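You operate a simulated robot arm through the tools that you are given. There is no shell and no other tool. Be economical: measure what you need, move in short steps, check, and stop when the job is done.

Carry out the task below with a simulated robot arm. There is one attempt and no reset: what you move stays moved.

TASK
Shut the dresser drawer by the table.
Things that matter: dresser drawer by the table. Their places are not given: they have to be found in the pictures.

Only the result counts: the job must be done as asked and must still hold three seconds after the hand-in. Knocking over, shifting, dropping, spilling or breaking anything else fails it.

THE ROBOT
A 6-joint arm with a two-finger parallel gripper, fixed in place. Base frame: the origin is at the foot of the arm, x ahead of it, y to its left, z up. Readings come in m, degrees, newtons and seconds.
With the tool pointing down near the work surface it reaches from about 0.24 to 0.66 m from the base axis. Its first joint turns from -66.0 to 66.0 degrees. Payload 2.9 kg.
The TCP is the grasp point between the finger pads, 0.03 m short of the fingertips. In the tool frame z runs along the fingers and y along their closing line. Largest opening 0.11 m; finger width 0.02, thickness 0.01; the body of the gripper, 0.048 by 0.112 m, starts 0.055 m behind the TCP.
Orientation is told as [roll, pitch, yaw] about the base's x, y, z axes, in that order, counted from this pose: with the fingers straight down and closing along the base's y, the tool's x points along the base's -x, its y along +y and its z along -z.

THE INTERFACE
- The arm moves only by the tool nudge_tool. Its argument "plan" is a list of rows, each a list of 3 entries, a list of its own where there are three numbers: the turn, a rotation vector about the tool's x, y, z in units of 4 degrees (1.0 is 4 degrees), then the shift along the tool's x, y, z in units of 20 mm (1.0 is 20 mm), then the opening in per cent of the stroke, from 0 (shut) to 100 (fully open). In form: [[[ax, ay, az], [x, y, z], jaw], ...]. A call has 1 to 12 rows; each row shifts and turns the commanded pose from where the row before left it, along the tool's axes as they then stand. A call with a number of a shift or a turn outside -1 to 1 is refused whole. Rows are played at 5 a second. More than 0.05 m and 8.6 degrees between two rows, or a gripper value outside its range, and nothing of the call is played. A pose out of reach is approached as far as the arm can. The call stops where the force on the tool passes 40 N (or 10 N more than at its start, if that is more) or the arm is blocked; 0.2 s more then pass. The fingers move at their own pace (about 0.108 m/s each) and stop on an object; they squeeze with about 31 N. The grip force told is the motor's: it shows also when the fingers shut on nothing. Time passes only in rows, and 0.2 s behind the last, so rows that do not move let the fingers close. It gives the time, the measured TCP pose, the force on the tool (base axes), the opening and the grip force at its end, in the units of the frame above (readings bear some noise), and new pictures: "views" is both (left out), scene, wrist or none.
- Cameras (640 x 400 px; columns grow to the right, rows downward): "scene" is fixed at [0.0689, 0.4345, 1.368]; the picture's right is [-0.80, -0.60, 0.00], its down [-0.43, 0.57, -0.70] and it looks along [0.42, -0.56, -0.72] (base axes); focal length 334 px, centre (320, 200). "wrist" rides on the gripper at [-0.036, 0, -0.057] in the tool frame; the picture's right is [0.00, -1.00, 0.00], its down [0.97, 0.00, -0.24] and it looks along [0.24, 0.00, 0.97] (tool axes); focal length 218 px, centre (320, 200).
- probe_pixels(camera, pixels): for up to 12 pixels [column, row] of the newest picture of that camera ("zoom" is the newest enlarged one), the place [x, y, z] in the base frame of the surface seen there, good to about 0.002 m. The clock stands still meanwhile.
- close_up(camera, box): a new picture of the part [left, top, right, bottom] of that camera's present view, enlarged. The clock stands still meanwhile.
- hand_in(): hands the job in; it is judged then, once.

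Go step by step. Measure first, check grasps and placings, and put right what went wrong. The budget is 60 turns and 120 pictures, counting those below and the enlarged ones. Unless the task says otherwise, let go and move clear before handing in, and close with one line.

The tools are called after ">>>" as a command line: name --argument value ..., lists and objects as JSON in quotes. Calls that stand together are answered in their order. nudge_tool: Moves the arm, as the interface text tells. Its arguments: {"type":"object","properties":{"plan":{"type":"array"},"views":{"type":"string","enum":["both","scene","wrist","none"]}},"required":["plan"]} The other tools are called the same way: probe_pixels (camera, pixels) gives the place of the surface under pixels of a picture; close_up (camera, box) takes an enlarged picture of a part of a camera's view; hand_in () hands the job in.

At the start:

```text
t: 0.0
ee_pos: [0.429, 0.084, 0.9313]
tcp_rot: [0.0, -0.1, 0.1]
force: [0.2, 0.5, 0.6]
grip_width: 0.11
gripper_force: 0.1
```

scene: 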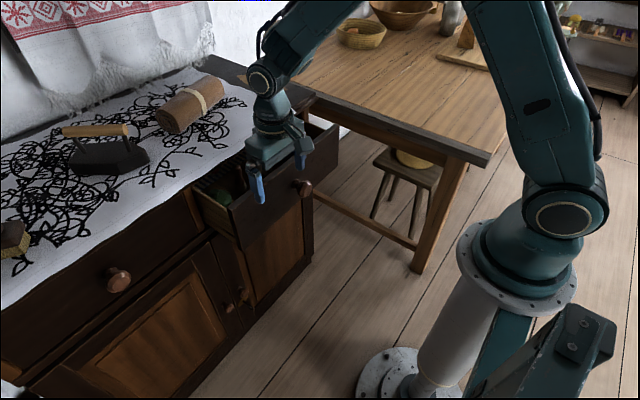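
wrist: 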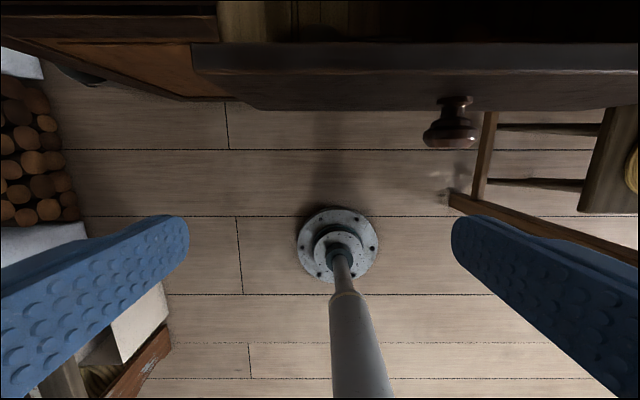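

The scene picture shows the open drawer with its knob near (303,187), and the front's top edge from about (240,205) to (335,130). I'll probe these, along with the dresser body front.

>>> probe_pixels --camera "scene" --pixels '[[303, 187], [245, 208], [330, 133], [270, 210], [325, 150], [240, 235], [195, 200], [150, 265], [118, 280], [225, 190], [270, 245], [205, 195]]'

>>> probe_pixels --camera "wrist" --pixels '[[450, 130], [220, 60], [600, 60], [400, 90], [330, 60], [100, 20], [300, 90], [130, 60], [400, 48], [400, 20]]'

>>> close_up --camera "scene" --box '[160, 90, 360, 270]'

```text
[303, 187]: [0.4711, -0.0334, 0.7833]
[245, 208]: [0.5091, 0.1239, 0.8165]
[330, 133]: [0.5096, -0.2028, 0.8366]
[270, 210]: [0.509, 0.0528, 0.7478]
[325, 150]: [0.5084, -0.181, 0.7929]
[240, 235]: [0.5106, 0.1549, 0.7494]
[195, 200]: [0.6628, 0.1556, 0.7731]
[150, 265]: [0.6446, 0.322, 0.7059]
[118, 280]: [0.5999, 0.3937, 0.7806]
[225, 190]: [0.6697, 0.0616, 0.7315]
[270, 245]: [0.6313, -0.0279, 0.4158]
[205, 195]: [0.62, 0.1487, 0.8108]
```

```text
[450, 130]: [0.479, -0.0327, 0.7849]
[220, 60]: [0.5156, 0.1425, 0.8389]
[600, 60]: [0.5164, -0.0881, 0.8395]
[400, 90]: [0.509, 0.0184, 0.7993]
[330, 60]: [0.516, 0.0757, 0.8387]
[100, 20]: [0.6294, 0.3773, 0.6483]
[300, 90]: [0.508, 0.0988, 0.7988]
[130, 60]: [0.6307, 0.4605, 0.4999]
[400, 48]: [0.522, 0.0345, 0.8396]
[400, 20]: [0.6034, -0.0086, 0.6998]
```

```text
2.22 times, centred on (260, 180) of scene
```

zoom: 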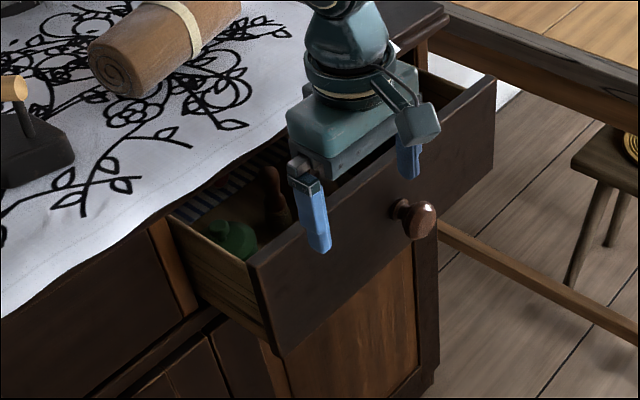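

The drawer front is at x≈0.508 (y -0.21 to 0.16), and its knob at y≈-0.033, z≈0.783 sticks out to x≈0.465. The closed face looks to be at x≈0.645. Next I'll measure the tabletop edge to check clearance.

>>> probe_pixels --camera "zoom" --pixels '[[150, 216], [200, 183], [270, 150], [440, 18], [100, 260], [415, 75], [422, 222], [408, 205], [490, 85], [165, 250], [120, 270], [140, 60]]'

>>> nudge_tool --plan '[[[0, 0, 0], [1, 0, 0], 0], [[0, -1, 0], [1, -1, 0], 0], [[0, -1, 0], [0, -1, 0], 0], [[0, -1, 0], [0, -1, 0], 0], [[0, -1, 0], [0, -1, 0], 0], [[0, -1, 0], [0, -1, 0], 0]]'

```text
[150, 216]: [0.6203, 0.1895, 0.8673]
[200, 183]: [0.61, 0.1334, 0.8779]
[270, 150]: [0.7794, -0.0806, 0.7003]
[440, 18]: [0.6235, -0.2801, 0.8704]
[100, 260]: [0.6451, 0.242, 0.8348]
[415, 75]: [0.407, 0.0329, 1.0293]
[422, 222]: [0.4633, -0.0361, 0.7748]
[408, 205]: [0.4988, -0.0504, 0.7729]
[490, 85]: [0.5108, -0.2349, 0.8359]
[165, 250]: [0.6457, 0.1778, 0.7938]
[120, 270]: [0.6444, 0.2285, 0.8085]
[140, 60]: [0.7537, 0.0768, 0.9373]
```

```text
t: 1.4
ee_pos: [0.3906, -0.0175, 0.9322]
tcp_rot: [-0.2, -20.0, 0.1]
force: [-0.4, 0.3, 0.0]
grip_width: 0.0
gripper_force: 31.4
```

scene: 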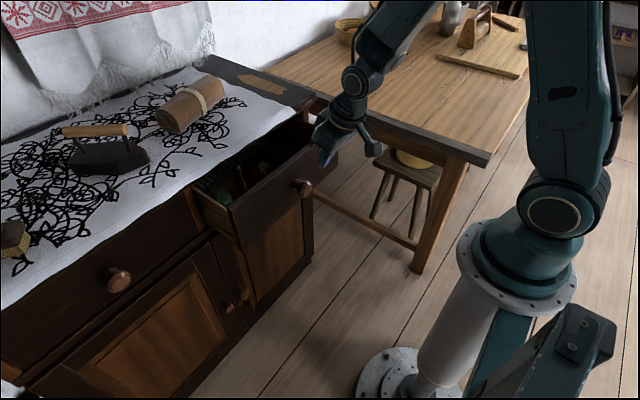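
wrist: 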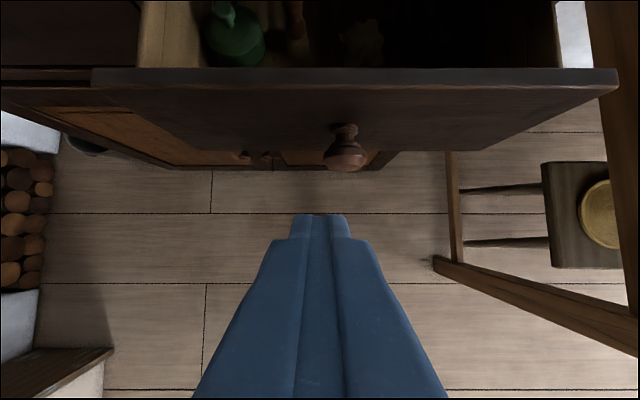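

The tabletop edge overhangs at x≈0.615, z≈0.87, so I'll tilt further to 40° and lower the fingertip to just in front of the knob (x≈0.463, y≈-0.035, z≈0.78).

>>> nudge_tool --plan '[[[0, -1, 0], [0, -0.18, 0], 0], [[0, -1, 0], [0, -0.18, 0], 0], [[0, -1, 0], [0, -0.18, 0], 0], [[0, -1, 0], [0, -0.18, 0], 0], [[0, -1, 0], [0, -0.18, 0], 0], [[0, 0, 0], [0.59, 0, 0.96], 0], [[0, 0, 0], [0.59, 0, 0.96], 0], [[0, 0, 0], [0.59, 0, 0.96], 0], [[0, 0, 0], [0.59, 0, 0.96], 0], [[0, 0, 0], [0.59, 0, 0.96], 0], [[0, 0, 0], [0.59, 0, 0.96], 0]]'

```text
t: 3.8
ee_pos: [0.4097, -0.0354, 0.7983]
tcp_rot: [0.0, -40.0, 0.1]
force: [-0.7, 0.4, 0.7]
grip_width: 0.0002
gripper_force: 30.9
```

scene: 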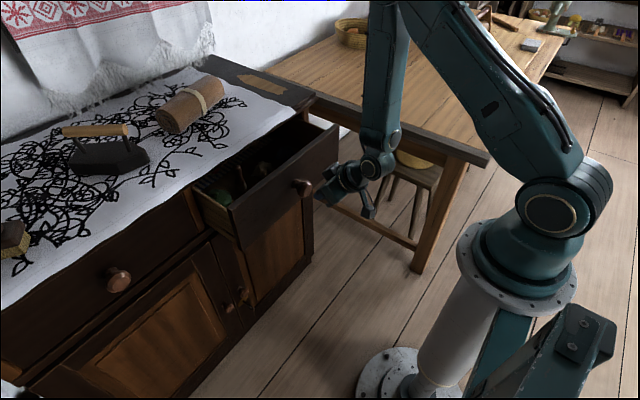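
wrist: 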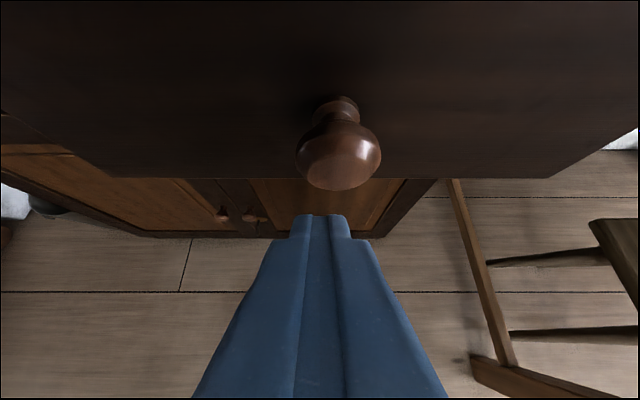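

The knob centre appears at about (338,160), slightly right of the fingers at column 320. I'll probe it to line up.

>>> probe_pixels --camera "wrist" --pixels '[[338, 160], [300, 155], [378, 155], [338, 130], [338, 185], [338, 173]]'

```text
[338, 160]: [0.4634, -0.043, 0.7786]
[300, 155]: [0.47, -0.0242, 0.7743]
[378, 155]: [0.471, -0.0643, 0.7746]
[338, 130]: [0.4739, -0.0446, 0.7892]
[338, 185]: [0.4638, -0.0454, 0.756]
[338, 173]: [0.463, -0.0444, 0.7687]
```

The knob centre is y≈-0.044, z≈0.772. I'll correct for that and push along +x.

>>> nudge_tool --plan '[[[0, 0, 0], [0.32, -0.43, 0.38], 0], [[0, 0, 0], [-0.46, 0, 0.386], 0], [[0, 0, 0], [-0.46, 0, 0.386], 0], [[0, 0, 0], [-0.46, 0, 0.386], 0], [[0, 0, 0], [-0.46, 0, 0.386], 0], [[0, 0, 0], [-0.46, 0, 0.386], 0], [[0, 0, 0], [-0.46, 0, 0.386], 0], [[0, 0, 0], [-0.46, 0, 0.386], 0]]'

```text
t: 5.6
ee_pos: [0.494, -0.0439, 0.7891]
tcp_rot: [-0.1, -40.1, 0.2]
force: [-0.8, -0.6, -0.1]
grip_width: 0.0
gripper_force: 30.7
```

scene: 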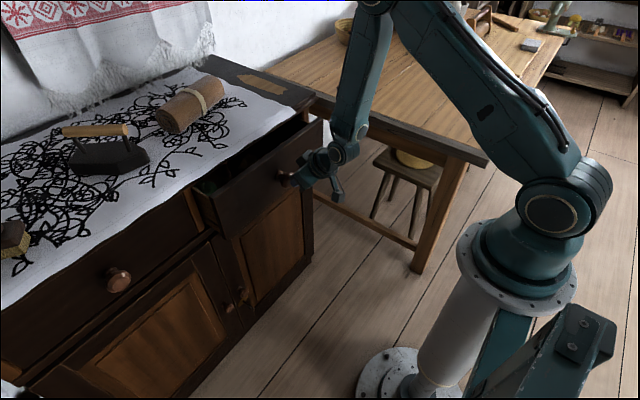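
wrist: 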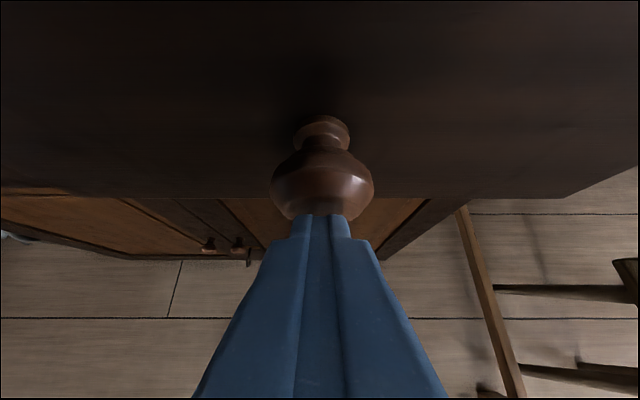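

The drawer is moving in, with the finger centred on the knob at (320,190) and almost no force. I'll keep pushing.

>>> nudge_tool --plan '[[[0, 0, 0], [-0.46, 0, 0.386], 0], [[0, 0, 0], [-0.46, 0, 0.386], 0], [[0, 0, 0], [-0.46, 0, 0.386], 0], [[0, 0, 0], [-0.46, 0, 0.386], 0], [[0, 0, 0], [-0.46, 0, 0.386], 0]]'

```text
t: 6.8
ee_pos: [0.5539, -0.0438, 0.7887]
tcp_rot: [-0.1, -40.1, 0.1]
force: [0.4, 0.6, -0.4]
grip_width: 0.0
gripper_force: 30.7
```

scene: 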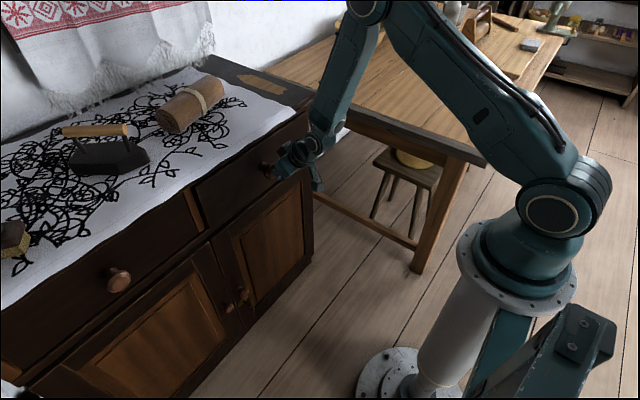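
wrist: 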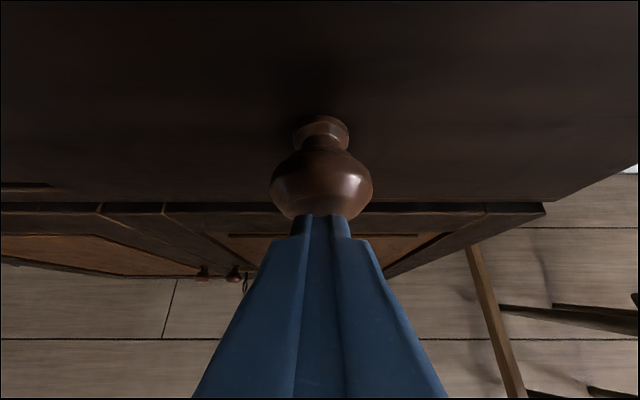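

The drawer is nearly in, with about 20 mm left. I'll push in small steps until the force rises at the stop.

>>> nudge_tool --plan '[[[0, 0, 0], [-0.27, 0, 0.225], 0], [[0, 0, 0], [-0.23, 0, 0.193], 0], [[0, 0, 0], [-0.15, 0, 0.129], 0], [[0, 0, 0], [-0.15, 0, 0.129], 0], [[0, 0, 0], [-0.08, 0, 0.064], 0], [[0, 0, 0], [-0.08, 0, 0.064], 0], [[0, 0, 0], [-0.08, 0, 0.064], 0], [[0, 0, 0], [-0.08, 0, 0.064], 0]]'

>>> probe_pixels --camera "scene" --pixels '[[225, 190], [215, 215], [170, 235], [150, 265], [245, 185]]'

```text
t: 8.0
ee_pos: [0.5711, -0.0436, 0.7856]
tcp_rot: [0.0, -39.2, 0.0]
force: [-8.5, -0.6, 5.0]
grip_width: 0.0002
gripper_force: 30.7
stopped in row 5: the force on the tool passed its limit (the readings are from after the stop); the commanded pose is now the measured one
```

scene: 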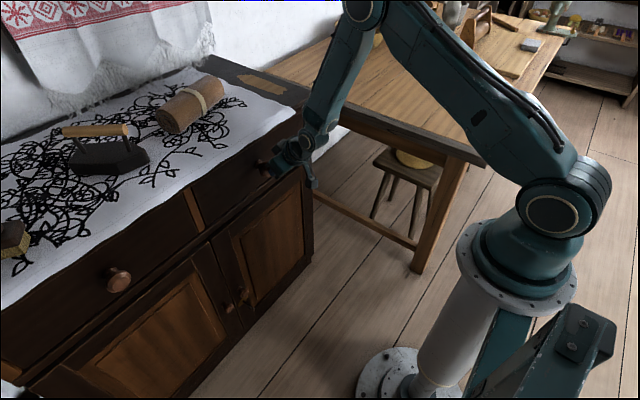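
wrist: 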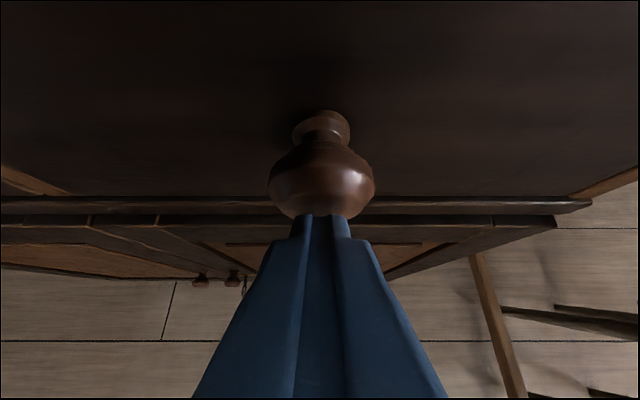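

```text
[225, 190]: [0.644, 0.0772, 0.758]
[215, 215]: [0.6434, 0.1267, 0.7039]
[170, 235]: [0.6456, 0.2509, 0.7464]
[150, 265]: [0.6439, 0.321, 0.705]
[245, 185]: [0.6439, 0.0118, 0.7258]
```

The push ended on a firm stop, and the drawer face (x≈0.644) is flush with the neighbouring drawer (x≈0.645). I'll back straight off and check again.

>>> nudge_tool --plan '[[[0, 0, 0], [0.46, 0, -0.386], 0], [[0, 0, 0], [0.77, 0, -0.64], 0], [[0, 0, 0], [0.77, 0, -0.64], 0], [[0, 0, 0], [0.77, 0, -0.64], 0], [[0, 0, 0], [0.77, 0, -0.64], 0], [[0, 0, 0], [0.77, 0, -0.64], 0], [[0, 0, 0], [0, 0, 0], 0]]'

>>> probe_pixels --camera "scene" --pixels '[[225, 190], [215, 215], [170, 235], [245, 185], [260, 165], [285, 150]]'

>>> close_up --camera "scene" --box '[160, 90, 360, 270]'

```text
t: 9.6
ee_pos: [0.4606, -0.0436, 0.7869]
tcp_rot: [0.0, -39.4, 0.0]
force: [-0.6, 1.0, 0.7]
grip_width: 0.0002
gripper_force: 31.5
```

scene: 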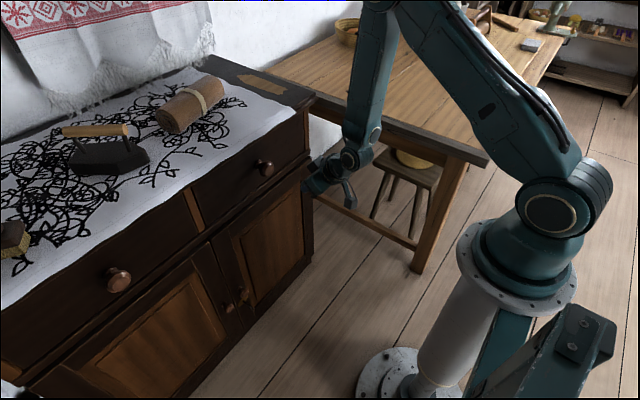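
wrist: 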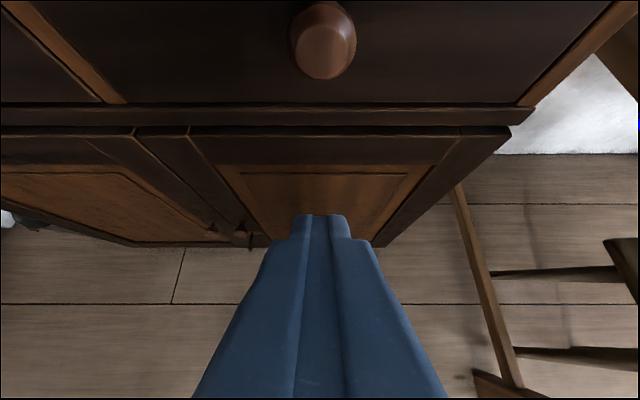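

```text
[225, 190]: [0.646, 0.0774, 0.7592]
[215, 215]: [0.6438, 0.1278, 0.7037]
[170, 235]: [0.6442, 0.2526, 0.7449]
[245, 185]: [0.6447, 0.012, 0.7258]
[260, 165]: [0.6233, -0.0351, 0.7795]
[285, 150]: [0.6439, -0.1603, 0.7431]
```

```text
2.22 times, centred on (260, 180) of scene
```

zoom: 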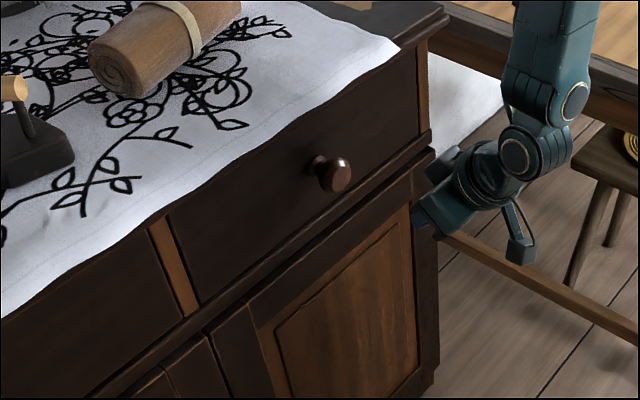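

The drawer stayed flush (x≈0.644) after I backed off. The arm is clear and nothing else has moved, so I'm handing in.

>>> hand_in

```text
The job is handed in.
```

The dresser drawer by the table is shut: its face sits flush with the neighbouring drawer, and the arm is clear of it.
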